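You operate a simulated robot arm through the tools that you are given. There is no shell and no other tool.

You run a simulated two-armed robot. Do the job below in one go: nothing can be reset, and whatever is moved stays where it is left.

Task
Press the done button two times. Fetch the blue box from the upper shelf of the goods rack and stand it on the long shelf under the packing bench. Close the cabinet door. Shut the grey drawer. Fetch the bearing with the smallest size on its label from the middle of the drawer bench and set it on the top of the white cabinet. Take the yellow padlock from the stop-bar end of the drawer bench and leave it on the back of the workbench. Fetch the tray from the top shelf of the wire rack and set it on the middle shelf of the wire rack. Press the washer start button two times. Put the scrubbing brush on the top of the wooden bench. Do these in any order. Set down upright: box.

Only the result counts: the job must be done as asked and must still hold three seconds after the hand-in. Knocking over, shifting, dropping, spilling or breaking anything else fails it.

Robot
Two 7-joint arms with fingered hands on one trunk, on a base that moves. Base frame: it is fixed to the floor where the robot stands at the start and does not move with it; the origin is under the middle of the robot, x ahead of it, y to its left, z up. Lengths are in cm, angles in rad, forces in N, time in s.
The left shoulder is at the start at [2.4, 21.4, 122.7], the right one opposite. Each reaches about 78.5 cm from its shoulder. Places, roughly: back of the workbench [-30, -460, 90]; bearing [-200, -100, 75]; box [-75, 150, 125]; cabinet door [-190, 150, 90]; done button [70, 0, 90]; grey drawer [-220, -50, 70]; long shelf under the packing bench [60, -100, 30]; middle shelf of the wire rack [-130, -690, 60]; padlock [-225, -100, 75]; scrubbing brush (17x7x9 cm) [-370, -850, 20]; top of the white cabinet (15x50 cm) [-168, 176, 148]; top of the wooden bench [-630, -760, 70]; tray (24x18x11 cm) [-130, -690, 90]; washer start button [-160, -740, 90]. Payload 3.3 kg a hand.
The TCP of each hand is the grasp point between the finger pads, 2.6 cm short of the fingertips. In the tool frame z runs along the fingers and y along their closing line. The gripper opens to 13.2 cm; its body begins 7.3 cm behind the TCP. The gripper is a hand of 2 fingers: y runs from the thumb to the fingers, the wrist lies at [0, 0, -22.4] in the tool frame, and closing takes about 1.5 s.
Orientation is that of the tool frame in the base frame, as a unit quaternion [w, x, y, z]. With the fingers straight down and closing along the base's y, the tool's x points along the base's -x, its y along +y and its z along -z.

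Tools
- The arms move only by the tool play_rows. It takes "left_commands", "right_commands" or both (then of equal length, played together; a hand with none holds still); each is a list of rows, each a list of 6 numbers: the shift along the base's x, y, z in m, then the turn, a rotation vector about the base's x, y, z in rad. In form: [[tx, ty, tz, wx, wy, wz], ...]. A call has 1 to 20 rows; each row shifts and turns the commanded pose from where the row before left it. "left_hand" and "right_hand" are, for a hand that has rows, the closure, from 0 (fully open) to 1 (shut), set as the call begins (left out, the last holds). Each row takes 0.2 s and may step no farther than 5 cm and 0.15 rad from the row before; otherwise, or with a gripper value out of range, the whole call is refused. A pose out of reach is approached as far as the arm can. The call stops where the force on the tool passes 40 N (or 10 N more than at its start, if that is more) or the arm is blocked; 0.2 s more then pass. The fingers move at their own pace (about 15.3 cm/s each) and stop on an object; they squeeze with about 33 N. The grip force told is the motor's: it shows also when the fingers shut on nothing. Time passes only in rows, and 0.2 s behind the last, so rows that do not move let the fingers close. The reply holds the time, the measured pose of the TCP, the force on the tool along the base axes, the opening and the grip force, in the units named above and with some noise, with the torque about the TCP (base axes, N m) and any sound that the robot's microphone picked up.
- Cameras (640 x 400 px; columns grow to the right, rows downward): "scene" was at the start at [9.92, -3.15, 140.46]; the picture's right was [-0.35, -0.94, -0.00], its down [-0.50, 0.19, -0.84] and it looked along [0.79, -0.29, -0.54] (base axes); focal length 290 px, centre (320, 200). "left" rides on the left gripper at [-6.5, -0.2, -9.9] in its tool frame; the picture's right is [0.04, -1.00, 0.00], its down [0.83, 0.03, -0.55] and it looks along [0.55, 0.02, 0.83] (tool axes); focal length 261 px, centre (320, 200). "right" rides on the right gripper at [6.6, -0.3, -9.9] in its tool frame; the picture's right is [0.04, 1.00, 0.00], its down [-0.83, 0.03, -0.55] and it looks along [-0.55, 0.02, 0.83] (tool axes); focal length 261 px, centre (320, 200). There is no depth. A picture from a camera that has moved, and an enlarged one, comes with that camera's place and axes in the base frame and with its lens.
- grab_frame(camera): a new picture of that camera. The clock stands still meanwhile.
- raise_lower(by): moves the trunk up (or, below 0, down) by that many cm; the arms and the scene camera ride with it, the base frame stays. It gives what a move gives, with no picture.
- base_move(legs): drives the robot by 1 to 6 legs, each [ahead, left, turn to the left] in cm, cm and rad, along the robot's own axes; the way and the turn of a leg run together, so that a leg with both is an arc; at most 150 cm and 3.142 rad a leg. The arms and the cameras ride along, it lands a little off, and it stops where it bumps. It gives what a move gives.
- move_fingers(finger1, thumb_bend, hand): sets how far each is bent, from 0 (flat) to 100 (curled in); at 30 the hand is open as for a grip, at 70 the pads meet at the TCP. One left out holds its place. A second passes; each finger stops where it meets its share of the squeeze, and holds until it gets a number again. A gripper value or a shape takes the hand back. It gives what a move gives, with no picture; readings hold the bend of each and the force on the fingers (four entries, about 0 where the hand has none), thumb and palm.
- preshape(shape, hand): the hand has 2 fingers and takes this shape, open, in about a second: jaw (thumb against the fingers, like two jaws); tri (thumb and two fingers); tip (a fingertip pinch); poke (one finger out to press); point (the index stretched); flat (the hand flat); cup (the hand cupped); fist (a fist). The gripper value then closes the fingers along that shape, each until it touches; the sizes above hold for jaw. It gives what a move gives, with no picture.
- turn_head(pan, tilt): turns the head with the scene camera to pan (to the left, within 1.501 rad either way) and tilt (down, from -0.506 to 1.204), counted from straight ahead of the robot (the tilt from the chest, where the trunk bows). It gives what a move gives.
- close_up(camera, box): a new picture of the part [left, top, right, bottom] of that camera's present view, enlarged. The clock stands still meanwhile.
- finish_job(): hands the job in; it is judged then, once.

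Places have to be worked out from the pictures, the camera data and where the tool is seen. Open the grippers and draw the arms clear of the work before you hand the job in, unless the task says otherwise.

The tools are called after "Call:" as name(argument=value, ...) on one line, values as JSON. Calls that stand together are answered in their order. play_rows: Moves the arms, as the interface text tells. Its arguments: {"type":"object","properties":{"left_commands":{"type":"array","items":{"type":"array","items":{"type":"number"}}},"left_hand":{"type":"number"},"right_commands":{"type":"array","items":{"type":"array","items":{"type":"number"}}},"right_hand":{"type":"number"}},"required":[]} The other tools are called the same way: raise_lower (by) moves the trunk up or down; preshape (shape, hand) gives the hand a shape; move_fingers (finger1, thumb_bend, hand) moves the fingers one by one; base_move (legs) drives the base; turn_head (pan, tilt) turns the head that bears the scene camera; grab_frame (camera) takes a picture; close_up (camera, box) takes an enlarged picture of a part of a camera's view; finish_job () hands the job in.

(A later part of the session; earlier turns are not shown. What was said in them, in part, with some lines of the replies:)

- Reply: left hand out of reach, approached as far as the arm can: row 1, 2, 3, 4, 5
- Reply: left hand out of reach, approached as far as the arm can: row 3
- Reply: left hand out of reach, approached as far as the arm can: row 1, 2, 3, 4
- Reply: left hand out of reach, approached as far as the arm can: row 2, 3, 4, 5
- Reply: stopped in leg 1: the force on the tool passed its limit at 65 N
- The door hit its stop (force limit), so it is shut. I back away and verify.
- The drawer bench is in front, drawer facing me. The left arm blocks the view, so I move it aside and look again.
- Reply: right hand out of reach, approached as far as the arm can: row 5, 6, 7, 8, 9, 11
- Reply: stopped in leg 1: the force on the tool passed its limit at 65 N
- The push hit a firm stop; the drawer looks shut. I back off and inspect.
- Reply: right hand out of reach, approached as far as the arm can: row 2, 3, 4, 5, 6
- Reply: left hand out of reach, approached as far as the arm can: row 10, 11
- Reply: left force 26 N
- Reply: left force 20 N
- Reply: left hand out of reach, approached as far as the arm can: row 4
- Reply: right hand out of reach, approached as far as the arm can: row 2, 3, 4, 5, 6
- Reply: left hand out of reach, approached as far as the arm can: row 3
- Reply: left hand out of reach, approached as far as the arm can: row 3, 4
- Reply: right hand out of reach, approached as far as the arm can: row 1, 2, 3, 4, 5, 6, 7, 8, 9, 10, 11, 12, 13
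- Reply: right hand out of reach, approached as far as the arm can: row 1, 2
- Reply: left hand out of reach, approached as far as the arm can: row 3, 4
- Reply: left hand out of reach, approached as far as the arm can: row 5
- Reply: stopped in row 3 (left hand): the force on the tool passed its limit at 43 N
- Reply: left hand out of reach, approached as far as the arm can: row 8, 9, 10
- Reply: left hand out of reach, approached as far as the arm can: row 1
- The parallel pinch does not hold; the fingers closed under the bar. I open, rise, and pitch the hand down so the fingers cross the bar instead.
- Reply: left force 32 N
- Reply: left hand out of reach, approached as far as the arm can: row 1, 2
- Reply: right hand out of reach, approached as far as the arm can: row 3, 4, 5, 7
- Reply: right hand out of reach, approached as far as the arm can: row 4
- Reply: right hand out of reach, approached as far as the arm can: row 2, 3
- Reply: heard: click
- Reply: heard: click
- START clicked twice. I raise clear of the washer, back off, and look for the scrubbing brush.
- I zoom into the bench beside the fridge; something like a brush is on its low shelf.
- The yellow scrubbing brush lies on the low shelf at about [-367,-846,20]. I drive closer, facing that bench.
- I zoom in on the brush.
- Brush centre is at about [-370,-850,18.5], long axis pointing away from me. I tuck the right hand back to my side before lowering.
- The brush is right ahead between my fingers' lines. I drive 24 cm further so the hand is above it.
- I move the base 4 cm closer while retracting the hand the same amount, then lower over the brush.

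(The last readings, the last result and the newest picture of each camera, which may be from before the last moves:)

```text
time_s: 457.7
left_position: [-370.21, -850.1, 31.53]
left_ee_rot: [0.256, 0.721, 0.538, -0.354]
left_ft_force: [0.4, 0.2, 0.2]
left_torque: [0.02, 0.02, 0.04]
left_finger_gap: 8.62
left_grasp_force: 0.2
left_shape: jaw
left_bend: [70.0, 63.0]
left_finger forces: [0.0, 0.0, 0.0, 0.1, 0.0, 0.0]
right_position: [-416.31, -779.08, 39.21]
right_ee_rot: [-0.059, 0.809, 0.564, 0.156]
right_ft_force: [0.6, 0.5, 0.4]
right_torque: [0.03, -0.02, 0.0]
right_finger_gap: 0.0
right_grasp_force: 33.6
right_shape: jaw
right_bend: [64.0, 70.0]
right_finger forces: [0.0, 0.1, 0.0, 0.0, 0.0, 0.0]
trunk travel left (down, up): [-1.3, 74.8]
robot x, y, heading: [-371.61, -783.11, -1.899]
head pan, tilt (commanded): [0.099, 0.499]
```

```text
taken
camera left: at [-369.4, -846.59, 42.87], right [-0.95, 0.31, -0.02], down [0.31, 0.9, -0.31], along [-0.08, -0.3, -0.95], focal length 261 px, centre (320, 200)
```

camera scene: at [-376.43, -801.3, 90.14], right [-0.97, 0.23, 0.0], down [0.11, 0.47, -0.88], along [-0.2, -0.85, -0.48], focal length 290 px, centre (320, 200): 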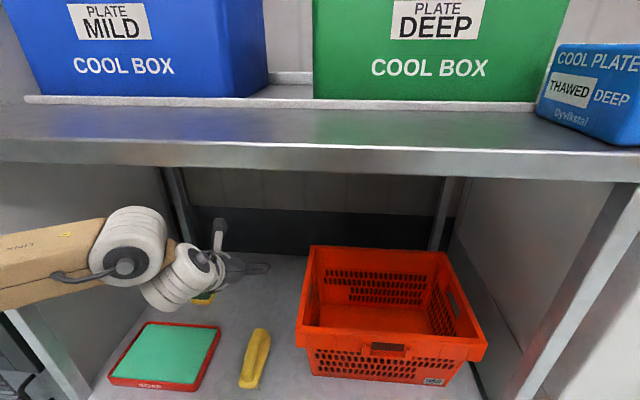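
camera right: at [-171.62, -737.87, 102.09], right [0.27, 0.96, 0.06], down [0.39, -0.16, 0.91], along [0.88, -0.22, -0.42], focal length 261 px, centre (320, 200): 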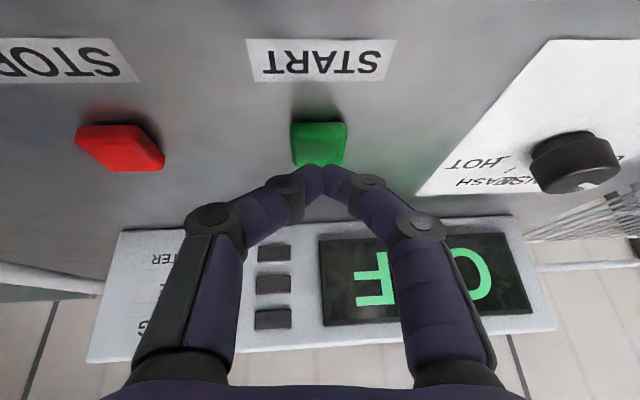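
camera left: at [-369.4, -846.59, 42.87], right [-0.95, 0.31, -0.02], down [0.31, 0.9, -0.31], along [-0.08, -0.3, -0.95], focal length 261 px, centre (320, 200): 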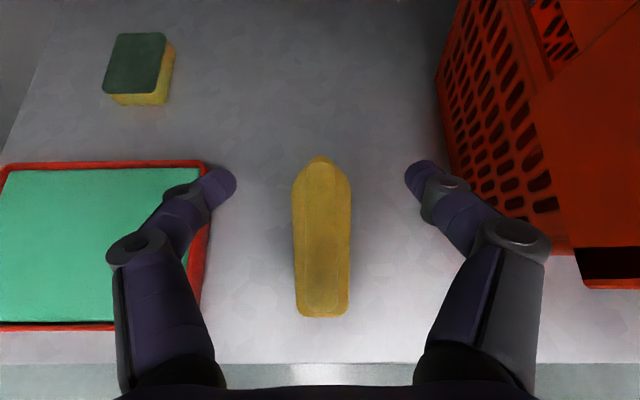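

Aligned over the brush. Final lowering and grip.

Call:
play_rows(left_commands=[[0, 0, -0.03, 0, 0, 0], [0, 0.002, -0.03, 0, 0, 0], [0, 0.002, -0.03, 0, 0, 0], [0, 0, -0.015, 0, 0, 0]])

Call:
grab_frame(camera="left")

```text
time_s: 458.7
left_position: [-370.09, -849.93, 21.17]
left_ee_rot: [0.255, 0.721, 0.538, -0.354]
left_ft_force: [-0.3, -0.8, 0.0]
left_torque: [0.04, 0.03, 0.04]
left_finger_gap: 8.62
left_grasp_force: 0.0
left_shape: jaw
left_bend: [70.0, 63.0]
left_finger forces: [0.1, 0.1, 0.0, 0.0, 0.0, 0.0]
right_position: [-416.35, -778.96, 39.12]
right_ee_rot: [-0.059, 0.809, 0.564, 0.156]
right_ft_force: [0.0, 0.3, 0.0]
right_torque: [0.02, -0.01, -0.01]
right_finger_gap: 0.0
right_grasp_force: 33.2
right_shape: jaw
right_bend: [64.0, 70.0]
right_finger forces: [0.1, 0.1, 0.0, 0.0, 0.0, 0.0]
trunk travel left (down, up): [-1.3, 74.8]
robot x, y, heading: [-371.32, -783.12, -1.902]
head pan, tilt (commanded): [0.099, 0.499]
```

```text
taken
camera left: at [-369.21, -846.29, 32.47], right [-0.95, 0.31, -0.02], down [0.3, 0.9, -0.31], along [-0.08, -0.3, -0.95], focal length 261 px, centre (320, 200)
```

left: 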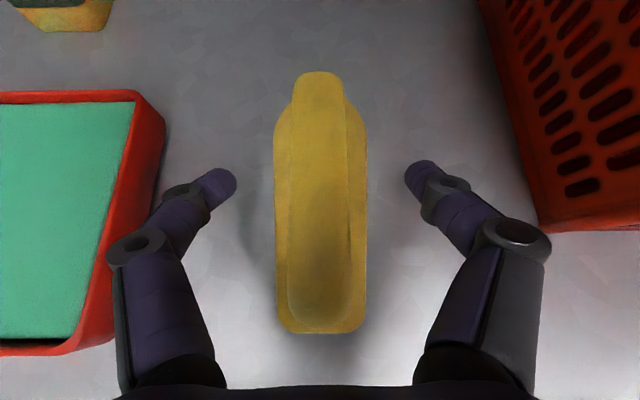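

Fingers straddle the brush. Closing.

Call:
play_rows(left_commands=[[0, 0, 0, 0, 0, 0], [0, 0, 0, 0, 0, 0], [0, 0, 0, 0, 0, 0], [0, 0, 0, 0, 0, 0], [0, 0, 0, 0, 0, 0], [0, 0, 0, 0, 0, 0]], left_hand=1)

Call:
play_rows(left_commands=[[0, 0, 0.01, 0, 0, 0], [0, 0, 0.02, 0, 0, 0], [0, 0, 0.03, 0, 0, 0]])

Call:
grab_frame(camera="left")

```text
time_s: 460.1
left_position: [-369.99, -849.74, 21.22]
left_ee_rot: [0.256, 0.721, 0.537, -0.354]
left_ft_force: [-0.3, -0.5, -1.9]
left_torque: [0.02, 0.02, -0.05]
left_finger_gap: 0.01
left_grasp_force: 32.8
left_shape: jaw
left_bend: [72.0, 71.0]
left_finger forces: [0.1, 0.0, 0.0, 0.0, 0.0, 0.1]
right_position: [-416.28, -779.14, 39.28]
right_ee_rot: [-0.059, 0.809, 0.564, 0.157]
right_ft_force: [-0.4, -0.8, -0.6]
right_torque: [0.0, -0.02, 0.0]
right_finger_gap: 0.0
right_grasp_force: 32.8
right_shape: jaw
right_bend: [64.0, 70.0]
right_finger forces: [0.0, 0.0, 0.0, 0.0, 0.0, 0.0]
trunk travel left (down, up): [-1.3, 74.8]
robot x, y, heading: [-371.33, -782.77, -1.903]
head pan, tilt (commanded): [0.099, 0.499]
```

```text
time_s: 460.9
left_position: [-370.14, -849.69, 27.04]
left_ee_rot: [0.256, 0.721, 0.538, -0.354]
left_ft_force: [0.7, 0.4, -0.9]
left_torque: [0.03, 0.05, 0.01]
left_finger_gap: 0.0
left_grasp_force: 33.3
left_shape: jaw
left_bend: [72.0, 71.0]
left_finger forces: [0.0, 0.0, 0.1, 0.0, 0.0, 0.1]
right_position: [-416.4, -778.96, 39.13]
right_ee_rot: [-0.059, 0.808, 0.565, 0.156]
right_ft_force: [-0.8, 0.4, -0.7]
right_torque: [-0.01, -0.02, -0.02]
right_finger_gap: 0.0
right_grasp_force: 32.5
right_shape: jaw
right_bend: [64.0, 70.0]
right_finger forces: [0.0, 0.0, 0.0, 0.1, 0.0, 0.0]
trunk travel left (down, up): [-1.3, 74.8]
robot x, y, heading: [-371.22, -782.78, -1.901]
head pan, tilt (commanded): [0.099, 0.499]
```

```text
taken
camera left: at [-369.28, -846.21, 38.38], right [-0.95, 0.31, -0.02], down [0.3, 0.9, -0.31], along [-0.08, -0.3, -0.95], focal length 261 px, centre (320, 200)
```

left: 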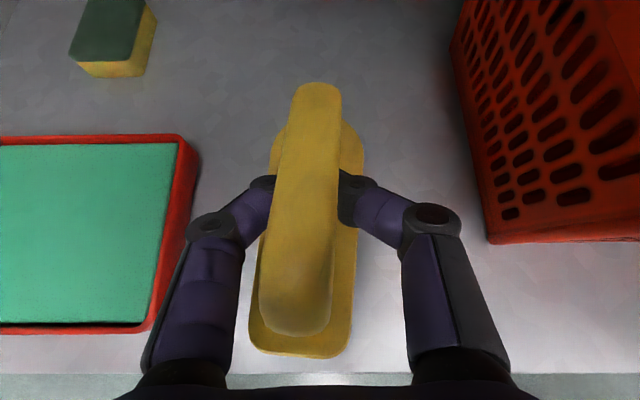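

The fingers closed through the brush's arched handle, so it hangs linked on the hand. I lift further and check.

Call:
play_rows(left_commands=[[0, 0, 0.03, 0, 0, 0], [0, 0, 0.03, 0, 0, 0], [0, 0, 0.03, 0, 0, 0], [0, 0, 0.03, 0, 0, 0], [0, 0, 0, 0, 0, 0]])

Call:
grab_frame(camera="left")

Call:
grab_frame(camera="scene")

```text
time_s: 462.1
left_position: [-370.22, -849.76, 39.08]
left_ee_rot: [0.255, 0.721, 0.537, -0.355]
left_ft_force: [-0.2, 0.6, -1.5]
left_torque: [0.01, -0.04, -0.02]
left_finger_gap: 0.0
left_grasp_force: 33.0
left_shape: jaw
left_bend: [72.0, 71.0]
left_finger forces: [0.1, 0.0, 0.0, 0.1, 0.1, 0.0]
right_position: [-416.24, -779.07, 39.16]
right_ee_rot: [-0.059, 0.809, 0.564, 0.156]
right_ft_force: [0.5, -0.7, -0.8]
right_torque: [0.0, 0.02, -0.01]
right_finger_gap: 0.0
right_grasp_force: 33.0
right_shape: jaw
right_bend: [64.0, 70.0]
right_finger forces: [0.0, 0.0, 0.0, 0.1, 0.0, 0.1]
trunk travel left (down, up): [-1.3, 74.8]
robot x, y, heading: [-371.37, -783.22, -1.897]
head pan, tilt (commanded): [0.099, 0.499]
```

```text
taken
camera left: at [-369.36, -846.24, 50.29], right [-0.95, 0.31, -0.02], down [0.3, 0.9, -0.31], along [-0.08, -0.3, -0.95], focal length 261 px, centre (320, 200)
```

left: 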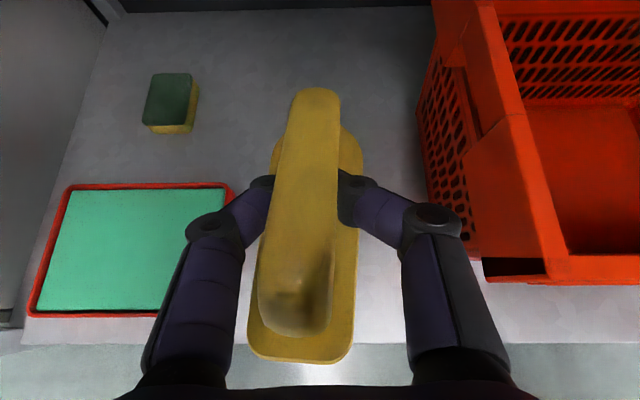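

```text
taken
camera scene: at [-377.72, -805.11, 90.13], right [-0.97, 0.23, 0.0], down [0.11, 0.47, -0.88], along [-0.2, -0.85, -0.48], focal length 290 px, centre (320, 200)
```

scene: 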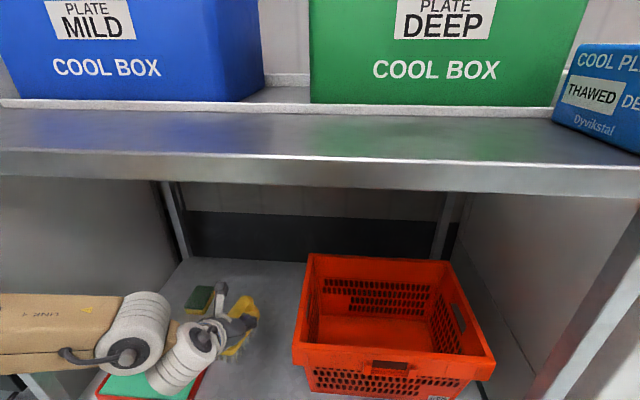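

The brush hangs well. I back out from under the bench.

Call:
base_move(legs=[[-30, 0, 0], [-30, 0, 0]])

Call:
raise_lower(by=25)

Call:
raise_lower(by=25)

Call:
grab_frame(camera="left")

```text
time_s: 465.7
left_position: [-350.79, -793.19, 39.01]
left_ee_rot: [0.257, 0.72, 0.539, -0.354]
left_ft_force: [-0.2, -0.7, -1.3]
left_torque: [0.0, -0.04, 0.02]
left_finger_gap: 0.0
left_grasp_force: 32.8
left_shape: jaw
left_bend: [72.0, 71.0]
left_finger forces: [0.1, 0.0, 0.0, 0.0, 0.0, 0.1]
right_position: [-397.15, -722.7, 39.24]
right_ee_rot: [-0.058, 0.808, 0.566, 0.156]
right_ft_force: [-0.3, -0.6, -0.3]
right_torque: [-0.02, 0.0, 0.0]
right_finger_gap: 0.0
right_grasp_force: 32.9
right_shape: jaw
right_bend: [64.0, 70.0]
right_finger forces: [0.1, 0.0, 0.1, 0.0, 0.1, 0.0]
trunk travel left (down, up): [-1.3, 74.8]
robot x, y, heading: [-351.93, -726.58, -1.893]
head pan, tilt (commanded): [0.099, 0.499]
```

```text
time_s: 468.3
left_position: [-350.95, -793.3, 63.85]
left_ee_rot: [0.256, 0.72, 0.539, -0.353]
left_ft_force: [-0.9, 0.2, -0.6]
left_torque: [-0.01, -0.02, 0.01]
left_finger_gap: 0.0
left_grasp_force: 32.7
left_shape: jaw
left_bend: [72.0, 71.0]
left_finger forces: [0.0, 0.0, 0.1, 0.0, 0.0, 0.0]
right_position: [-397.18, -722.89, 64.2]
right_ee_rot: [-0.059, 0.807, 0.566, 0.156]
right_ft_force: [0.2, 0.6, -0.4]
right_torque: [0.0, 0.03, -0.03]
right_finger_gap: 0.0
right_grasp_force: 32.6
right_shape: jaw
right_bend: [64.0, 70.0]
right_finger forces: [0.0, 0.0, 0.0, 0.1, 0.0, 0.0]
trunk travel left (down, up): [-26.3, 49.8]
robot x, y, heading: [-352.08, -726.49, -1.898]
head pan, tilt (commanded): [0.099, 0.499]
```

```text
time_s: 470.9
left_position: [-350.81, -793.21, 88.9]
left_ee_rot: [0.257, 0.72, 0.539, -0.353]
left_ft_force: [0.0, 0.2, -1.4]
left_torque: [0.01, -0.03, 0.03]
left_finger_gap: 0.01
left_grasp_force: 33.0
left_shape: jaw
left_bend: [72.0, 71.0]
left_finger forces: [0.1, 0.0, 0.0, 0.0, 0.0, 0.0]
right_position: [-397.2, -722.82, 89.17]
right_ee_rot: [-0.059, 0.807, 0.566, 0.156]
right_ft_force: [-0.1, -0.3, -0.6]
right_torque: [0.01, 0.02, -0.01]
right_finger_gap: 0.0
right_grasp_force: 33.0
right_shape: jaw
right_bend: [64.0, 70.0]
right_finger forces: [0.0, 0.0, 0.1, 0.1, 0.1, 0.1]
trunk travel left (down, up): [-51.3, 24.8]
robot x, y, heading: [-352.0, -726.66, -1.891]
head pan, tilt (commanded): [0.099, 0.499]
```

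```text
taken
camera left: at [-349.93, -789.74, 100.22], right [-0.95, 0.31, -0.02], down [0.3, 0.9, -0.31], along [-0.08, -0.3, -0.95], focal length 261 px, centre (320, 200)
```

left: 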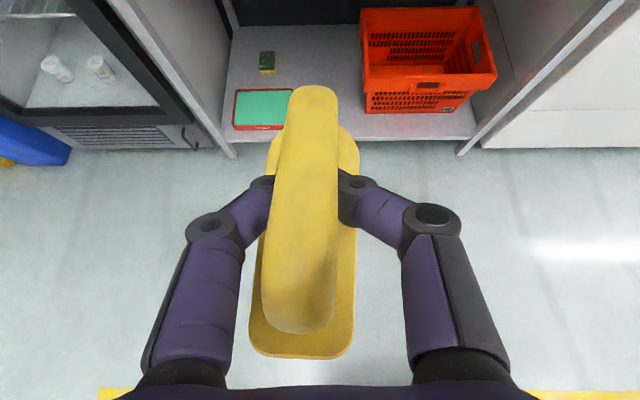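

Brush secured. Now I look to the right for the wooden bench.

Call:
turn_head(pan=-1.1, tilt=0.3)

Call:
grab_frame(camera="scene")

```text
time_s: 472.3
left_position: [-350.74, -793.27, 89.04]
left_ee_rot: [0.257, 0.72, 0.54, -0.353]
left_ft_force: [0.5, -0.8, -1.3]
left_torque: [-0.03, 0.0, 0.02]
left_finger_gap: 0.0
left_grasp_force: 32.9
left_shape: jaw
left_bend: [72.0, 71.0]
left_finger forces: [0.0, 0.0, 0.0, 0.0, 0.1, 0.0]
right_position: [-397.18, -722.79, 89.21]
right_ee_rot: [-0.059, 0.807, 0.566, 0.156]
right_ft_force: [-0.2, -0.1, -0.2]
right_torque: [-0.01, 0.01, 0.04]
right_finger_gap: 0.01
right_grasp_force: 33.1
right_shape: jaw
right_bend: [64.0, 70.0]
right_finger forces: [0.0, 0.0, 0.0, 0.1, 0.1, 0.0]
trunk travel left (down, up): [-51.3, 24.8]
robot x, y, heading: [-351.85, -726.5, -1.898]
head pan, tilt (commanded): [-1.1, 0.3]
```

```text
taken
camera scene: at [-361.78, -729.48, 143.31], right [-0.15, 0.99, 0.0], down [0.29, 0.04, -0.96], along [-0.94, -0.14, -0.3], focal length 290 px, centre (320, 200)
```

scene: 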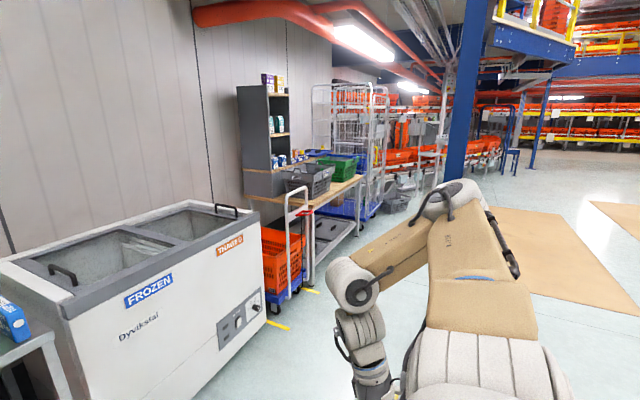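

There is a blue column somewhere on the way, so I turn the robot toward the wooden bench to see clearly.

Call:
base_move(legs=[[-15, 0, 0], [0, 0, -1.1]])

Call:
turn_head(pan=-0.1, tilt=0.4)

Call:
grab_frame(camera="scene")

```text
time_s: 476.4
left_position: [-405.49, -744.17, 89.02]
left_ee_rot: [0.037, 0.895, 0.09, -0.435]
left_ft_force: [-0.2, 0.1, -1.2]
left_torque: [0.0, -0.02, 0.02]
left_finger_gap: 0.03
left_grasp_force: 32.5
left_shape: jaw
left_bend: [72.0, 71.0]
left_finger forces: [0.0, 0.1, 0.0, 0.0, 0.0, 0.0]
right_position: [-364.85, -670.32, 89.21]
right_ee_rot: [0.029, 0.984, 0.068, 0.165]
right_ft_force: [-1.0, 0.1, 0.6]
right_torque: [0.02, 0.01, -0.02]
right_finger_gap: 0.0
right_grasp_force: 33.0
right_shape: jaw
right_bend: [64.0, 70.0]
right_finger forces: [0.0, 0.0, 0.1, 0.0, 0.0, 0.0]
trunk travel left (down, up): [-51.3, 24.8]
robot x, y, heading: [-346.96, -712.08, -2.979]
head pan, tilt (commanded): [-1.1, 0.3]
```

```text
time_s: 477.7
left_position: [-405.51, -744.09, 89.06]
left_ee_rot: [0.038, 0.895, 0.091, -0.435]
left_ft_force: [-0.2, -0.5, -1.2]
left_torque: [0.03, -0.05, 0.01]
left_finger_gap: 0.0
left_grasp_force: 32.5
left_shape: jaw
left_bend: [72.0, 71.0]
left_finger forces: [0.0, 0.1, 0.0, 0.1, 0.1, 0.0]
right_position: [-364.88, -670.33, 89.21]
right_ee_rot: [0.03, 0.984, 0.067, 0.164]
right_ft_force: [0.5, -0.5, 0.5]
right_torque: [0.01, -0.02, -0.03]
right_finger_gap: 0.0
right_grasp_force: 32.9
right_shape: jaw
right_bend: [64.0, 70.0]
right_finger forces: [0.1, 0.1, 0.0, 0.0, 0.0, 0.0]
trunk travel left (down, up): [-51.3, 24.8]
robot x, y, heading: [-347.15, -712.27, -2.978]
head pan, tilt (commanded): [-0.099, 0.4]
```

```text
taken
camera scene: at [-357.98, -712.89, 142.38], right [-0.06, 1.0, 0.0], down [0.39, 0.02, -0.92], along [-0.92, -0.06, -0.39], focal length 290 px, centre (320, 200)
```

scene: 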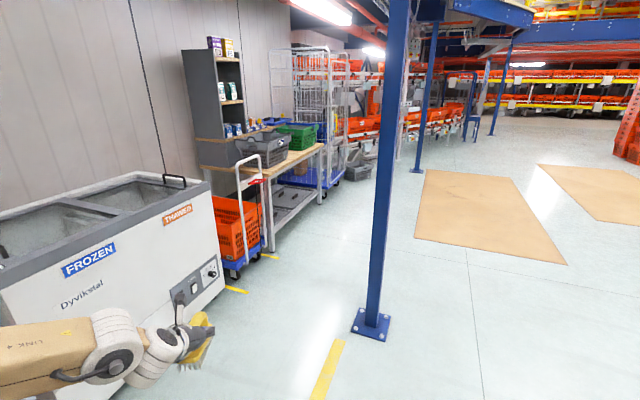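

The column stands at about [-498,-689]; I will pass on its north side. I zoom in on the wooden bench top to find a free spot.

Call:
close_up(camera="scene", box=[170, 20, 370, 260])

```text
1.67 times, centred on (270, 140) of scene
camera zoom: at [-357.98, -712.89, 142.38], right [-0.06, 1.0, 0.0], down [0.39, 0.02, -0.92], along [-0.92, -0.06, -0.39], focal length 484 px, centre (403, 300)
```

zoom: 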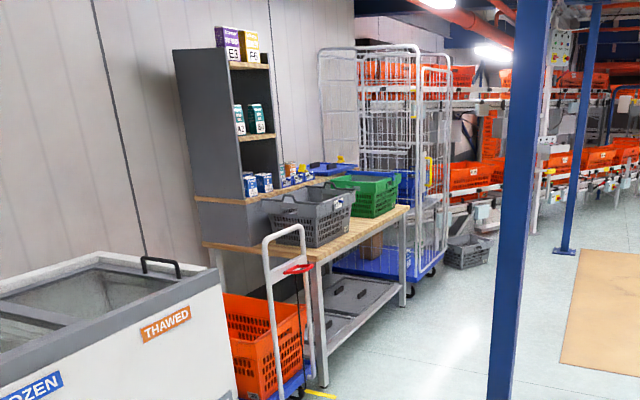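

I drive around the column on its north side, then turn to face the wooden bench.

Call:
base_move(legs=[[-29, -61, 0], [101, -56.5, 0], [101, -56.5, 0]])

Call:
base_move(legs=[[0, 0, 1.062]])

Call:
turn_head(pan=0.0, tilt=0.4)

Call:
grab_frame(camera="scene")

```text
time_s: 492.4
left_position: [-603.89, -599.35, 88.95]
left_ee_rot: [0.038, 0.895, 0.091, -0.435]
left_ft_force: [1.4, 0.1, -1.0]
left_torque: [0.01, 0.0, 0.01]
left_finger_gap: 0.03
left_grasp_force: 33.0
left_shape: jaw
left_bend: [72.0, 71.0]
left_finger forces: [0.1, 0.0, 0.0, 0.1, 0.0, 0.1]
right_position: [-563.32, -525.47, 89.11]
right_ee_rot: [0.03, 0.983, 0.069, 0.165]
right_ft_force: [-0.3, -0.4, 0.3]
right_torque: [-0.01, 0.02, -0.01]
right_finger_gap: 0.0
right_grasp_force: 32.9
right_shape: jaw
right_bend: [64.0, 70.0]
right_finger forces: [0.0, 0.1, 0.1, 0.0, 0.0, 0.1]
trunk travel left (down, up): [-51.3, 24.8]
robot x, y, heading: [-545.49, -567.33, -2.978]
head pan, tilt (commanded): [-0.099, 0.4]
```

```text
time_s: 495.5
left_position: [-546.67, -634.03, 88.96]
left_ee_rot: [0.25, 0.729, 0.527, -0.358]
left_ft_force: [0.1, -0.4, -1.3]
left_torque: [0.01, -0.01, 0.02]
left_finger_gap: 0.0
left_grasp_force: 33.1
left_shape: jaw
left_bend: [72.0, 71.0]
left_finger forces: [0.0, 0.0, 0.0, 0.0, 0.0, 0.0]
right_position: [-590.61, -561.91, 89.23]
right_ee_rot: [-0.057, 0.817, 0.552, 0.157]
right_ft_force: [-0.8, -0.5, 0.1]
right_torque: [-0.01, -0.02, 0.0]
right_finger_gap: 0.0
right_grasp_force: 32.7
right_shape: jaw
right_bend: [64.0, 70.0]
right_finger forces: [0.0, 0.1, 0.0, 0.0, 0.0, 0.0]
trunk travel left (down, up): [-51.3, 24.8]
robot x, y, heading: [-545.4, -567.46, -1.931]
head pan, tilt (commanded): [-0.099, 0.4]
```

```text
time_s: 496.2
left_position: [-546.7, -633.9, 88.92]
left_ee_rot: [0.251, 0.729, 0.527, -0.358]
left_ft_force: [0.5, -0.3, -2.1]
left_torque: [0.05, -0.04, -0.02]
left_finger_gap: 0.0
left_grasp_force: 32.8
left_shape: jaw
left_bend: [72.0, 71.0]
left_finger forces: [0.1, 0.1, 0.0, 0.1, 0.1, 0.1]
right_position: [-590.65, -561.98, 89.22]
right_ee_rot: [-0.057, 0.817, 0.552, 0.157]
right_ft_force: [-0.1, 0.0, -0.3]
right_torque: [-0.01, 0.0, 0.02]
right_finger_gap: 0.0
right_grasp_force: 33.2
right_shape: jaw
right_bend: [64.0, 70.0]
right_finger forces: [0.1, 0.1, 0.0, 0.1, 0.0, 0.0]
trunk travel left (down, up): [-51.3, 24.8]
robot x, y, heading: [-545.4, -567.49, -1.931]
head pan, tilt (commanded): [0.0, 0.4]
```

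```text
taken
camera scene: at [-549.37, -577.51, 142.38], right [-0.94, 0.35, 0.0], down [0.14, 0.36, -0.92], along [-0.32, -0.86, -0.39], focal length 290 px, centre (320, 200)
```

scene: 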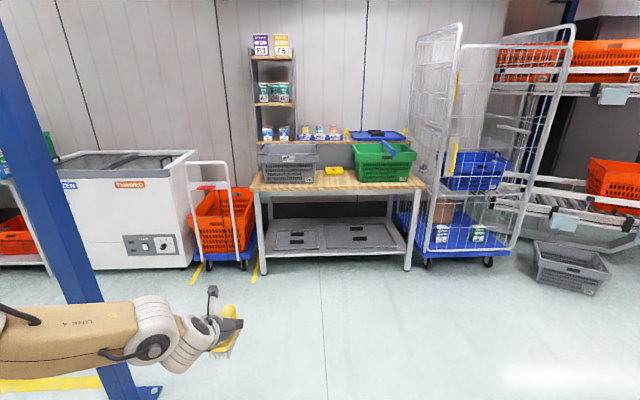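

The wooden bench is ahead: grey crate left, green crate right, some free wood in front. I zoom in.

Call:
close_up(camera="scene", box=[235, 115, 435, 225])

```text
3.20 times, centred on (335, 170) of scene
camera zoom: at [-549.37, -577.51, 142.38], right [-0.94, 0.35, 0.0], down [0.14, 0.36, -0.92], along [-0.32, -0.86, -0.39], focal length 930 px, centre (272, 296)
```

zoom: 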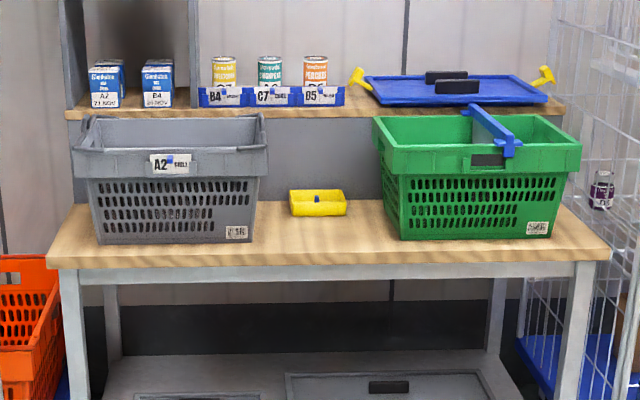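

The free pocket between the crates (world centre about -333/-930) matches the target; bench top ≈ z 72. I drive closer, lined up for the left hand.

Call:
base_move(legs=[[85, -33.5, 0.015]])

Call:
turn_head(pan=0.2, tilt=0.6)

Call:
grab_frame(camera="scene")

Call:
grab_frame(camera="left")

```text
time_s: 501.1
left_position: [-606.1, -705.26, 88.92]
left_ee_rot: [0.255, 0.722, 0.537, -0.354]
left_ft_force: [0.4, -0.1, -0.9]
left_torque: [0.04, 0.02, 0.01]
left_finger_gap: 0.01
left_grasp_force: 33.8
left_shape: jaw
left_bend: [72.0, 71.0]
left_finger forces: [0.0, 0.1, 0.0, 0.1, 0.1, 0.1]
right_position: [-651.88, -634.4, 89.13]
right_ee_rot: [-0.058, 0.81, 0.563, 0.156]
right_ft_force: [0.1, -1.0, -0.5]
right_torque: [0.04, -0.01, 0.01]
right_finger_gap: 0.0
right_grasp_force: 33.2
right_shape: jaw
right_bend: [64.0, 70.0]
right_finger forces: [0.0, 0.1, 0.0, 0.0, 0.0, 0.0]
trunk travel left (down, up): [-51.3, 24.8]
robot x, y, heading: [-606.4, -638.65, -1.907]
head pan, tilt (commanded): [0.0, 0.4]
```

```text
time_s: 501.8
left_position: [-606.0, -705.22, 88.92]
left_ee_rot: [0.255, 0.722, 0.536, -0.355]
left_ft_force: [0.3, 0.2, -1.5]
left_torque: [0.02, -0.02, 0.0]
left_finger_gap: 0.0
left_grasp_force: 33.1
left_shape: jaw
left_bend: [72.0, 71.0]
left_finger forces: [0.0, 0.0, 0.1, 0.0, 0.1, 0.0]
right_position: [-651.94, -634.51, 89.1]
right_ee_rot: [-0.059, 0.81, 0.562, 0.157]
right_ft_force: [0.6, 1.2, 0.0]
right_torque: [0.02, -0.02, -0.01]
right_finger_gap: 0.02
right_grasp_force: 32.5
right_shape: jaw
right_bend: [64.0, 70.0]
right_finger forces: [0.0, 0.1, 0.0, 0.0, 0.0, 0.0]
trunk travel left (down, up): [-51.3, 24.8]
robot x, y, heading: [-606.6, -638.94, -1.907]
head pan, tilt (commanded): [0.201, 0.6]
```

```text
taken
camera scene: at [-608.43, -648.86, 140.56], right [-0.99, 0.13, 0.0], down [0.07, 0.56, -0.83], along [-0.11, -0.82, -0.56], focal length 290 px, centre (320, 200)
```

scene: 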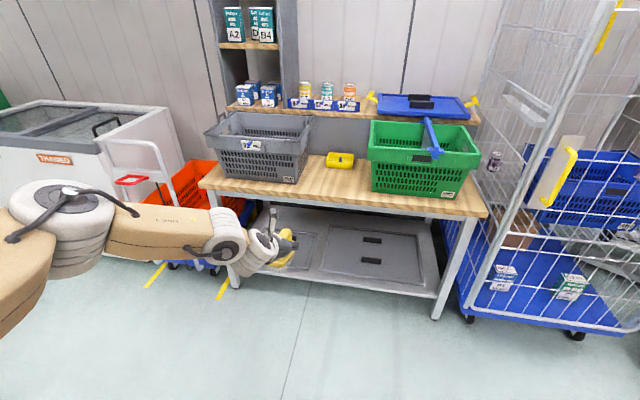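

```text
taken
camera left: at [-605.16, -701.76, 100.25], right [-0.95, 0.32, -0.02], down [0.31, 0.9, -0.31], along [-0.08, -0.3, -0.95], focal length 261 px, centre (320, 200)
```

left: 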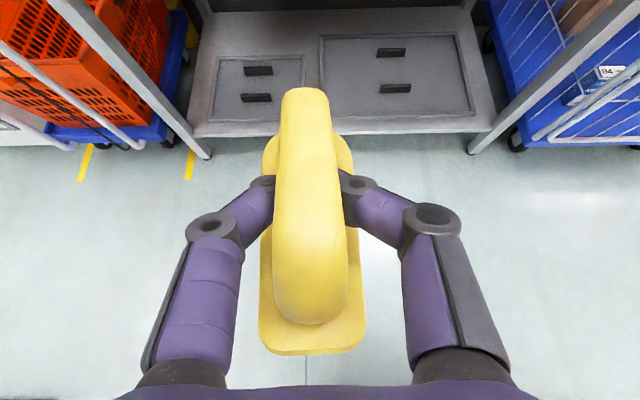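

Pocket centre is about world (-336,-929). I drive 58 cm forward with a small right shift, brush staying above the bench.

Call:
base_move(legs=[[40, -4.5, 0]])

Call:
grab_frame(camera="scene")

Call:
grab_frame(camera="left")

```text
time_s: 504.3
left_position: [-623.72, -742.61, 88.9]
left_ee_rot: [0.256, 0.722, 0.537, -0.354]
left_ft_force: [0.0, 0.7, -2.1]
left_torque: [0.05, 0.03, 0.03]
left_finger_gap: 0.0
left_grasp_force: 33.6
left_shape: jaw
left_bend: [72.0, 71.0]
left_finger forces: [0.0, 0.1, 0.0, 0.0, 0.0, 0.1]
right_position: [-669.42, -671.7, 89.23]
right_ee_rot: [-0.059, 0.809, 0.563, 0.157]
right_ft_force: [0.8, 0.1, 0.5]
right_torque: [0.0, 0.05, 0.03]
right_finger_gap: 0.0
right_grasp_force: 32.6
right_shape: jaw
right_bend: [64.0, 70.0]
right_finger forces: [0.0, 0.0, 0.0, 0.1, 0.1, 0.0]
trunk travel left (down, up): [-51.3, 24.8]
robot x, y, heading: [-624.14, -675.42, -1.897]
head pan, tilt (commanded): [0.201, 0.6]
```

```text
taken
camera scene: at [-625.97, -686.19, 140.55], right [-0.99, 0.13, 0.0], down [0.07, 0.56, -0.82], along [-0.11, -0.82, -0.57], focal length 290 px, centre (320, 200)
```

scene: 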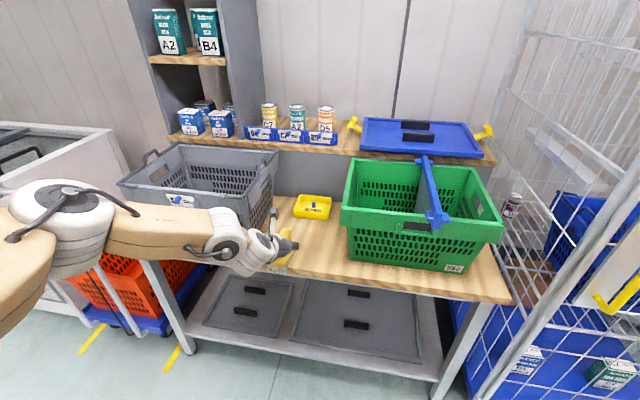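

```text
taken
camera left: at [-622.74, -739.06, 100.2], right [-0.95, 0.32, -0.02], down [0.31, 0.9, -0.31], along [-0.08, -0.3, -0.95], focal length 261 px, centre (320, 200)
```

left: 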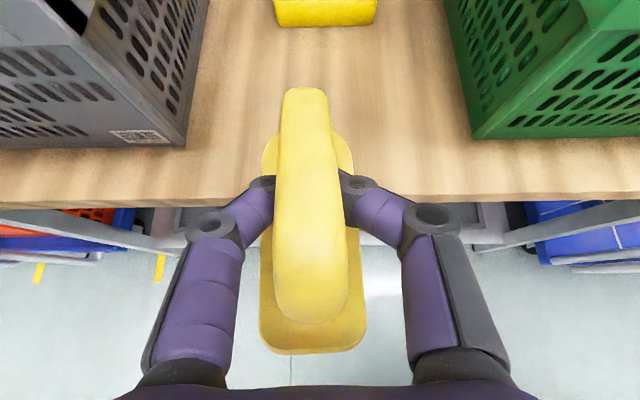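

The brush is over the front edge, centred between the crates. I drive 19 cm further.

Call:
base_move(legs=[[19, 0, 0]])

Call:
grab_frame(camera="left")

Call:
grab_frame(camera="scene")

```text
time_s: 505.9
left_position: [-629.91, -760.74, 88.88]
left_ee_rot: [0.256, 0.722, 0.537, -0.353]
left_ft_force: [0.0, 0.0, -1.2]
left_torque: [0.02, -0.03, 0.01]
left_finger_gap: 0.02
left_grasp_force: 32.3
left_shape: jaw
left_bend: [72.0, 71.0]
left_finger forces: [0.0, 0.0, 0.1, 0.0, 0.0, 0.1]
right_position: [-675.64, -690.14, 89.17]
right_ee_rot: [-0.059, 0.81, 0.563, 0.157]
right_ft_force: [-0.8, -0.4, 0.2]
right_torque: [-0.01, -0.03, -0.01]
right_finger_gap: 0.0
right_grasp_force: 32.7
right_shape: jaw
right_bend: [64.0, 70.0]
right_finger forces: [0.0, 0.0, 0.1, 0.1, 0.0, 0.1]
trunk travel left (down, up): [-51.3, 24.8]
robot x, y, heading: [-630.48, -693.83, -1.902]
head pan, tilt (commanded): [0.201, 0.6]
```

```text
taken
camera left: at [-628.93, -757.39, 100.17], right [-0.95, 0.32, -0.02], down [0.31, 0.9, -0.31], along [-0.08, -0.3, -0.95], focal length 261 px, centre (320, 200)
```

left: 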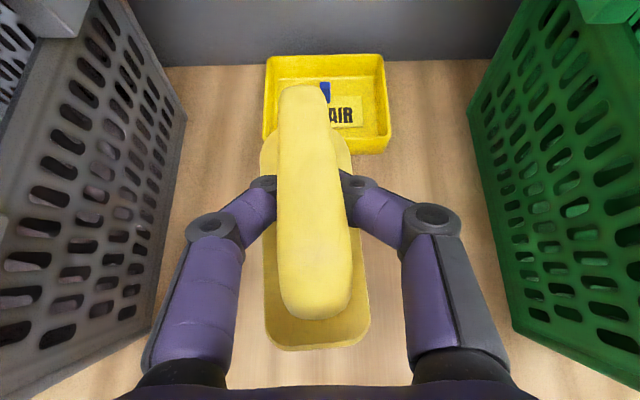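

```text
taken
camera scene: at [-632.25, -704.54, 140.54], right [-0.99, 0.13, 0.0], down [0.07, 0.56, -0.82], along [-0.11, -0.82, -0.57], focal length 290 px, centre (320, 200)
```

scene: 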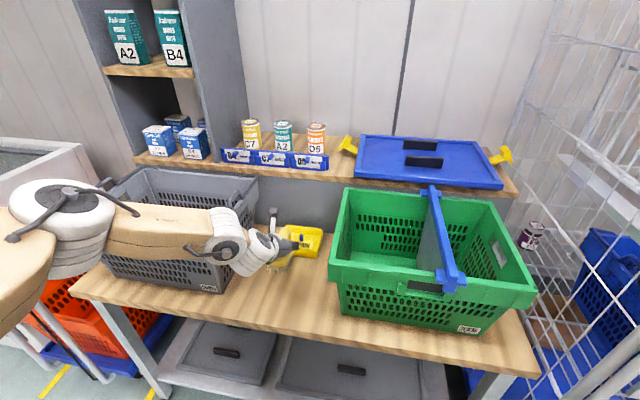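

The brush's far end is close to the yellow holder, so I back off 3 cm before lowering.

Call:
base_move(legs=[[-3, 0, 0]])

Call:
raise_lower(by=-5)

Call:
grab_frame(camera="left")

```text
time_s: 506.7
left_position: [-628.67, -757.79, 89.04]
left_ee_rot: [0.256, 0.721, 0.537, -0.355]
left_ft_force: [0.0, 0.3, -1.5]
left_torque: [-0.04, 0.0, 0.0]
left_finger_gap: 0.0
left_grasp_force: 33.0
left_shape: jaw
left_bend: [72.0, 71.0]
left_finger forces: [0.0, 0.0, 0.0, 0.1, 0.1, 0.0]
right_position: [-674.72, -686.98, 89.31]
right_ee_rot: [-0.058, 0.809, 0.564, 0.155]
right_ft_force: [-0.6, 0.8, -0.1]
right_torque: [-0.05, 0.01, 0.01]
right_finger_gap: 0.0
right_grasp_force: 33.1
right_shape: jaw
right_bend: [64.0, 70.0]
right_finger forces: [0.0, 0.0, 0.0, 0.0, 0.1, 0.1]
trunk travel left (down, up): [-51.3, 24.8]
robot x, y, heading: [-629.57, -691.32, -1.909]
head pan, tilt (commanded): [0.201, 0.6]
```

```text
time_s: 507.6
left_position: [-628.82, -757.92, 84.02]
left_ee_rot: [0.255, 0.722, 0.536, -0.355]
left_ft_force: [-0.1, -0.6, -0.6]
left_torque: [0.05, -0.02, -0.01]
left_finger_gap: 0.0
left_grasp_force: 33.2
left_shape: jaw
left_bend: [72.0, 71.0]
left_finger forces: [0.1, 0.0, 0.0, 0.1, 0.1, 0.0]
right_position: [-674.77, -687.08, 84.25]
right_ee_rot: [-0.059, 0.809, 0.563, 0.156]
right_ft_force: [-0.2, -0.4, 0.5]
right_torque: [0.03, 0.0, 0.01]
right_finger_gap: 0.0
right_grasp_force: 33.3
right_shape: jaw
right_bend: [64.0, 70.0]
right_finger forces: [0.1, 0.0, 0.0, 0.1, 0.0, 0.1]
trunk travel left (down, up): [-46.3, 29.8]
robot x, y, heading: [-629.39, -691.04, -1.9]
head pan, tilt (commanded): [0.201, 0.6]
```

```text
taken
camera left: at [-627.94, -754.43, 95.26], right [-0.95, 0.32, -0.02], down [0.31, 0.9, -0.31], along [-0.08, -0.3, -0.95], focal length 261 px, centre (320, 200)
```

left: 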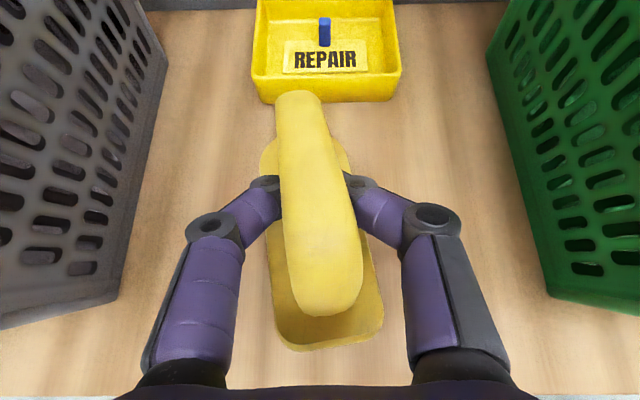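

About 2 cm clear of the holder. I lower step by step until the brush rests.

Call:
raise_lower(by=-3)

Call:
grab_frame(camera="left")

```text
time_s: 508.4
left_position: [-628.82, -757.82, 81.04]
left_ee_rot: [0.255, 0.722, 0.536, -0.355]
left_ft_force: [-0.2, -0.2, -0.8]
left_torque: [-0.02, 0.01, -0.04]
left_finger_gap: 0.0
left_grasp_force: 33.1
left_shape: jaw
left_bend: [72.0, 71.0]
left_finger forces: [0.0, 0.1, 0.0, 0.0, 0.4, 0.1]
right_position: [-674.66, -687.16, 81.21]
right_ee_rot: [-0.058, 0.809, 0.564, 0.156]
right_ft_force: [-0.4, 0.5, -0.3]
right_torque: [-0.03, 0.0, -0.04]
right_finger_gap: 0.0
right_grasp_force: 33.3
right_shape: jaw
right_bend: [64.0, 70.0]
right_finger forces: [0.0, 0.1, 0.0, 0.0, 0.0, 0.0]
trunk travel left (down, up): [-43.3, 32.8]
robot x, y, heading: [-629.93, -691.09, -1.896]
head pan, tilt (commanded): [0.201, 0.6]
```

```text
taken
camera left: at [-627.94, -754.44, 92.28], right [-0.95, 0.32, -0.02], down [0.31, 0.9, -0.31], along [-0.08, -0.3, -0.95], focal length 261 px, centre (320, 200)
```

left: 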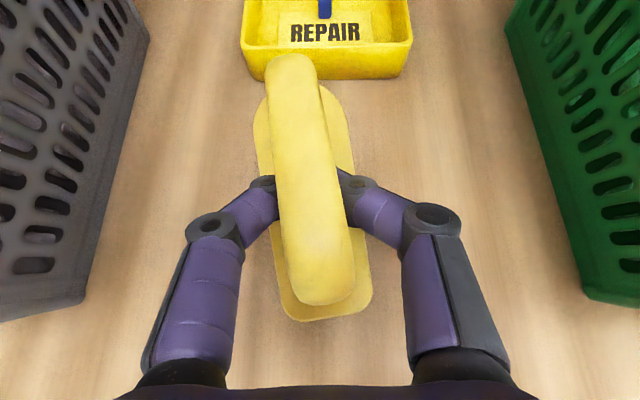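

The brush is starting to touch and level out. I back off 2 cm to keep clear of the holder, then continue lowering.

Call:
base_move(legs=[[-2, 0, 0]])

Call:
raise_lower(by=-1.5)

Call:
grab_frame(camera="left")

```text
time_s: 509.2
left_position: [-628.23, -755.84, 80.92]
left_ee_rot: [0.255, 0.722, 0.537, -0.355]
left_ft_force: [-0.3, 0.1, -0.4]
left_torque: [0.01, 0.02, 0.03]
left_finger_gap: 0.0
left_grasp_force: 33.5
left_shape: jaw
left_bend: [72.0, 71.0]
left_finger forces: [0.1, 0.1, 0.0, 0.1, 0.4, 0.0]
right_position: [-673.98, -685.15, 81.23]
right_ee_rot: [-0.058, 0.809, 0.564, 0.155]
right_ft_force: [-0.9, -0.2, 0.1]
right_torque: [-0.01, 0.0, 0.01]
right_finger_gap: 0.0
right_grasp_force: 33.1
right_shape: jaw
right_bend: [64.0, 70.0]
right_finger forces: [0.0, 0.0, 0.0, 0.0, 0.0, 0.0]
trunk travel left (down, up): [-43.3, 32.8]
robot x, y, heading: [-628.63, -689.28, -1.904]
head pan, tilt (commanded): [0.201, 0.6]
```

```text
time_s: 509.8
left_position: [-628.23, -755.97, 79.45]
left_ee_rot: [0.256, 0.722, 0.536, -0.356]
left_ft_force: [-0.3, 0.3, 4.4]
left_torque: [-0.02, 0.05, -0.01]
left_finger_gap: 0.01
left_grasp_force: 33.6
left_shape: jaw
left_bend: [72.0, 72.0]
left_finger forces: [0.1, 0.0, 0.0, 0.0, 0.0, 0.0]
right_position: [-673.94, -685.22, 79.63]
right_ee_rot: [-0.058, 0.809, 0.563, 0.157]
right_ft_force: [-0.1, 0.2, 0.6]
right_torque: [0.0, 0.0, 0.03]
right_finger_gap: 0.0
right_grasp_force: 33.1
right_shape: jaw
right_bend: [64.0, 70.0]
right_finger forces: [0.0, 0.1, 0.0, 0.0, 0.1, 0.0]
trunk travel left (down, up): [-41.8, 34.3]
robot x, y, heading: [-628.9, -689.13, -1.896]
head pan, tilt (commanded): [0.201, 0.6]
```

```text
taken
camera left: at [-627.32, -752.52, 90.83], right [-0.95, 0.32, -0.02], down [0.31, 0.9, -0.31], along [-0.08, -0.3, -0.95], focal length 261 px, centre (320, 200)
```

left: 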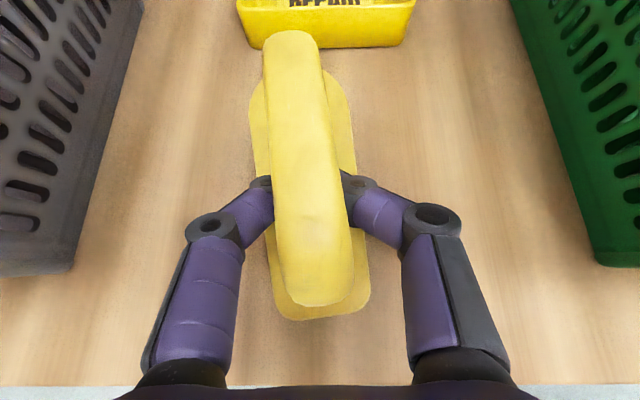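

The brush rests flat on the bench (fingers now touch its body). I raise 0.6 cm and open the fingers sideways.

Call:
raise_lower(by=0.6)

Call:
play_rows(left_commands=[[0, 0, 0, 0, 0, 0], [0, 0, 0, 0, 0, 0], [0, 0, 0, 0, 0, 0], [0, 0, 0, 0, 0, 0], [0, 0, 0, 0, 0, 0]], left_hand=0.32)

Call:
grab_frame(camera="left")

```text
time_s: 510.4
left_position: [-628.2, -755.92, 79.97]
left_ee_rot: [0.256, 0.722, 0.537, -0.354]
left_ft_force: [0.5, -0.8, -0.1]
left_torque: [-0.02, -0.03, -0.01]
left_finger_gap: 0.0
left_grasp_force: 33.4
left_shape: jaw
left_bend: [72.0, 72.0]
left_finger forces: [0.0, 0.0, 0.1, 0.0, 0.1, 0.0]
right_position: [-674.07, -685.16, 80.19]
right_ee_rot: [-0.059, 0.81, 0.562, 0.157]
right_ft_force: [-0.1, 0.5, 0.0]
right_torque: [0.0, 0.02, 0.04]
right_finger_gap: 0.0
right_grasp_force: 33.2
right_shape: jaw
right_bend: [64.0, 70.0]
right_finger forces: [0.0, 0.1, 0.1, 0.0, 0.1, 0.0]
trunk travel left (down, up): [-42.4, 33.7]
robot x, y, heading: [-628.79, -689.2, -1.905]
head pan, tilt (commanded): [0.201, 0.6]
```

```text
time_s: 511.6
left_position: [-628.23, -755.91, 80.0]
left_ee_rot: [0.255, 0.722, 0.537, -0.354]
left_ft_force: [-0.1, 0.0, -0.4]
left_torque: [0.02, -0.01, 0.03]
left_finger_gap: 8.92
left_grasp_force: 0.2
left_shape: jaw
left_bend: [69.0, 59.0]
left_finger forces: [0.1, 0.0, 0.0, 0.0, 0.1, 0.0]
right_position: [-674.06, -685.25, 80.14]
right_ee_rot: [-0.058, 0.809, 0.564, 0.155]
right_ft_force: [-0.5, -0.3, -0.4]
right_torque: [0.02, -0.01, -0.01]
right_finger_gap: 0.0
right_grasp_force: 32.8
right_shape: jaw
right_bend: [64.0, 70.0]
right_finger forces: [0.0, 0.0, 0.0, 0.0, 0.1, 0.0]
trunk travel left (down, up): [-42.4, 33.7]
robot x, y, heading: [-628.86, -689.39, -1.907]
head pan, tilt (commanded): [0.201, 0.6]
```

```text
taken
camera left: at [-627.3, -752.51, 91.34], right [-0.95, 0.32, -0.02], down [0.31, 0.9, -0.31], along [-0.08, -0.3, -0.95], focal length 261 px, centre (320, 200)
```

left: 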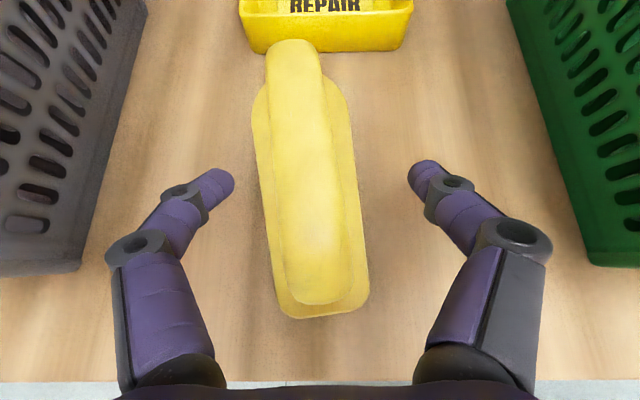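

The brush stands free on the wooden bench, clear of the holder. I lift the hand straight up and back away.

Call:
raise_lower(by=18)

Call:
base_move(legs=[[-45, 0, 0]])

Call:
turn_head(pan=0.15, tilt=0.5)

Call:
grab_frame(camera="scene")

Call:
close_up(camera="scene", box=[180, 90, 420, 240])

```text
time_s: 513.6
left_position: [-628.18, -755.97, 98.05]
left_ee_rot: [0.255, 0.722, 0.538, -0.353]
left_ft_force: [-0.7, 0.2, -0.2]
left_torque: [0.0, -0.03, -0.01]
left_finger_gap: 8.92
left_grasp_force: 0.1
left_shape: jaw
left_bend: [69.0, 59.0]
left_finger forces: [0.1, 0.0, 0.0, 0.0, 0.0, 0.0]
right_position: [-674.05, -685.23, 98.17]
right_ee_rot: [-0.057, 0.81, 0.562, 0.156]
right_ft_force: [-0.1, -0.4, -0.9]
right_torque: [0.05, -0.01, -0.01]
right_finger_gap: 0.0
right_grasp_force: 32.5
right_shape: jaw
right_bend: [64.0, 70.0]
right_finger forces: [0.1, 0.0, 0.0, 0.0, 0.0, 0.1]
trunk travel left (down, up): [-60.4, 15.7]
robot x, y, heading: [-628.7, -689.36, -1.9]
head pan, tilt (commanded): [0.201, 0.6]
```

```text
time_s: 516.3
left_position: [-613.3, -712.98, 98.17]
left_ee_rot: [0.256, 0.721, 0.538, -0.354]
left_ft_force: [0.6, 0.0, 0.3]
left_torque: [0.01, -0.04, 0.0]
left_finger_gap: 8.93
left_grasp_force: 0.0
left_shape: jaw
left_bend: [69.0, 59.0]
left_finger forces: [0.0, 0.1, 0.1, 0.0, 0.0, 0.0]
right_position: [-659.29, -642.23, 98.29]
right_ee_rot: [-0.059, 0.809, 0.564, 0.156]
right_ft_force: [-0.3, 0.9, -0.1]
right_torque: [-0.01, -0.02, 0.01]
right_finger_gap: 0.0
right_grasp_force: 33.3
right_shape: jaw
right_bend: [64.0, 70.0]
right_finger forces: [0.0, 0.0, 0.2, 0.1, 0.0, 0.1]
trunk travel left (down, up): [-60.4, 15.7]
robot x, y, heading: [-614.67, -646.65, -1.896]
head pan, tilt (commanded): [0.201, 0.6]
```

```text
time_s: 517.0
left_position: [-613.39, -713.07, 98.06]
left_ee_rot: [0.256, 0.721, 0.538, -0.354]
left_ft_force: [-0.4, 0.2, 0.2]
left_torque: [-0.01, 0.01, -0.02]
left_finger_gap: 8.95
left_grasp_force: 0.0
left_shape: jaw
left_bend: [69.0, 59.0]
left_finger forces: [0.0, 0.0, 0.1, 0.0, 0.0, 0.0]
right_position: [-659.32, -642.5, 98.25]
right_ee_rot: [-0.06, 0.809, 0.564, 0.156]
right_ft_force: [0.1, 0.7, -0.5]
right_torque: [-0.02, 0.02, 0.0]
right_finger_gap: 0.02
right_grasp_force: 32.6
right_shape: jaw
right_bend: [64.0, 70.0]
right_finger forces: [0.0, 0.0, 0.0, 0.1, 0.1, 0.0]
trunk travel left (down, up): [-60.4, 15.7]
robot x, y, heading: [-613.94, -646.07, -1.899]
head pan, tilt (commanded): [0.15, 0.499]
```

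```text
taken
camera scene: at [-616.22, -656.56, 150.57], right [-0.98, 0.18, 0.0], down [0.09, 0.47, -0.88], along [-0.16, -0.86, -0.48], focal length 290 px, centre (320, 200)
```

scene: 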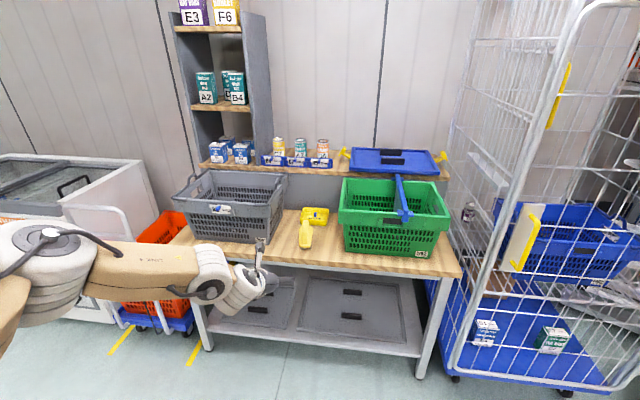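

```text
2.67 times, centred on (300, 165) of scene
camera zoom: at [-616.22, -656.56, 150.57], right [-0.98, 0.18, 0.0], down [0.09, 0.47, -0.88], along [-0.16, -0.86, -0.48], focal length 775 px, centre (373, 293)
```

zoom: 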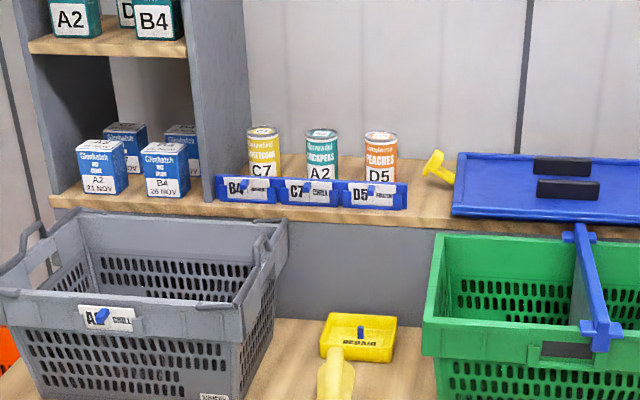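

The brush is on the wooden bench. All tasks are done; I open both grippers fully with the arms clear.

Call:
play_rows(left_commands=[[0, 0, 0, 0, 0, 0], [0, 0, 0, 0, 0, 0], [0, 0, 0, 0, 0, 0], [0, 0, 0, 0, 0, 0], [0, 0, 0, 0, 0, 0], [0, 0, 0, 0, 0, 0]], right_commands=[[0, 0, 0, 0, 0, 0], [0, 0, 0, 0, 0, 0], [0, 0, 0, 0, 0, 0], [0, 0, 0, 0, 0, 0], [0, 0, 0, 0, 0, 0], [0, 0, 0, 0, 0, 0]], left_hand=0, right_hand=0)

Call:
close_up(camera="scene", box=[220, 180, 400, 290])

```text
time_s: 518.4
left_position: [-613.4, -713.06, 98.01]
left_ee_rot: [0.256, 0.721, 0.538, -0.354]
left_ft_force: [0.2, 0.0, 0.7]
left_torque: [-0.03, 0.01, 0.01]
left_finger_gap: 13.23
left_grasp_force: 0.1
left_shape: jaw
left_bend: [30.0, 30.0]
left_finger forces: [0.0, 0.0, 0.1, 0.0, 0.0, 0.0]
right_position: [-659.36, -642.43, 98.25]
right_ee_rot: [-0.06, 0.809, 0.564, 0.156]
right_ft_force: [0.1, 0.0, -0.1]
right_torque: [0.01, -0.02, -0.01]
right_finger_gap: 13.21
right_grasp_force: 0.0
right_shape: jaw
right_bend: [30.0, 30.0]
right_finger forces: [0.0, 0.0, 0.1, 0.0, 0.0, 0.0]
trunk travel left (down, up): [-60.4, 15.7]
robot x, y, heading: [-614.15, -646.3, -1.903]
head pan, tilt (commanded): [0.15, 0.499]
```

```text
3.56 times, centred on (310, 235) of scene
camera zoom: at [-616.22, -656.54, 150.58], right [-0.98, 0.18, 0.0], down [0.09, 0.47, -0.88], along [-0.16, -0.86, -0.48], focal length 1033 px, centre (356, 76)
```

zoom: 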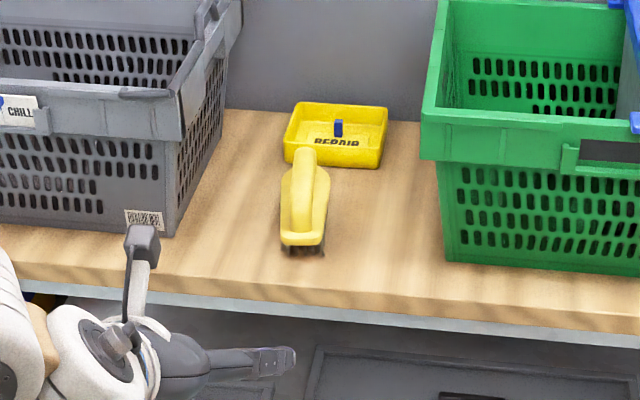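

The brush stands on the wooden bench between the two crates, both grippers are open and the arms are clear. Every item was seen in place when I left it, so I hand the job in.

Call:
finish_job()

```text
The job is handed in.
```

I did all nine tasks and handed the job in; I don't have the judge's result yet. I saw each item in place when I left it, but I did not go back to re-check the earlier ones before handing in.

- **Done button:** pressed twice, with one click heard each time.
- **Blue box:** it stands upright on the long shelf under the packing bench, about 14 cm in from the front edge.
- **Cabinet door:** closed; I pushed until it hit its stop and saw it shut after backing off.
- **Grey drawer:** shut; I pushed until it hit its stop and saw it closed afterwards.
- **Bearing:** the smallest was the one marked 20 MM; it lies on top of the white cabinet.
- **Yellow padlock:** it stands at the back of the workbench, about 30 cm along from the rough spot you gave. The test box blocked my arm from getting closer. I judge it to be on the free strip at the back, but this is the one I'm least sure of.
- **Tray:** it sits on the middle shelf of the wire rack. My first grips on its handle slipped and shifted it a few centimetres on the top shelf before I got a good hold.
- **Washer start button:** pressed twice, with one click heard each time. The display still read OFF afterwards.
- **Scrubbing brush:** it stands on the wooden bench between the two crates, clear of the small yellow holder.

I noticed no other objects knocked over, dropped or shifted. Both grippers are open and the arms are clear of the work.
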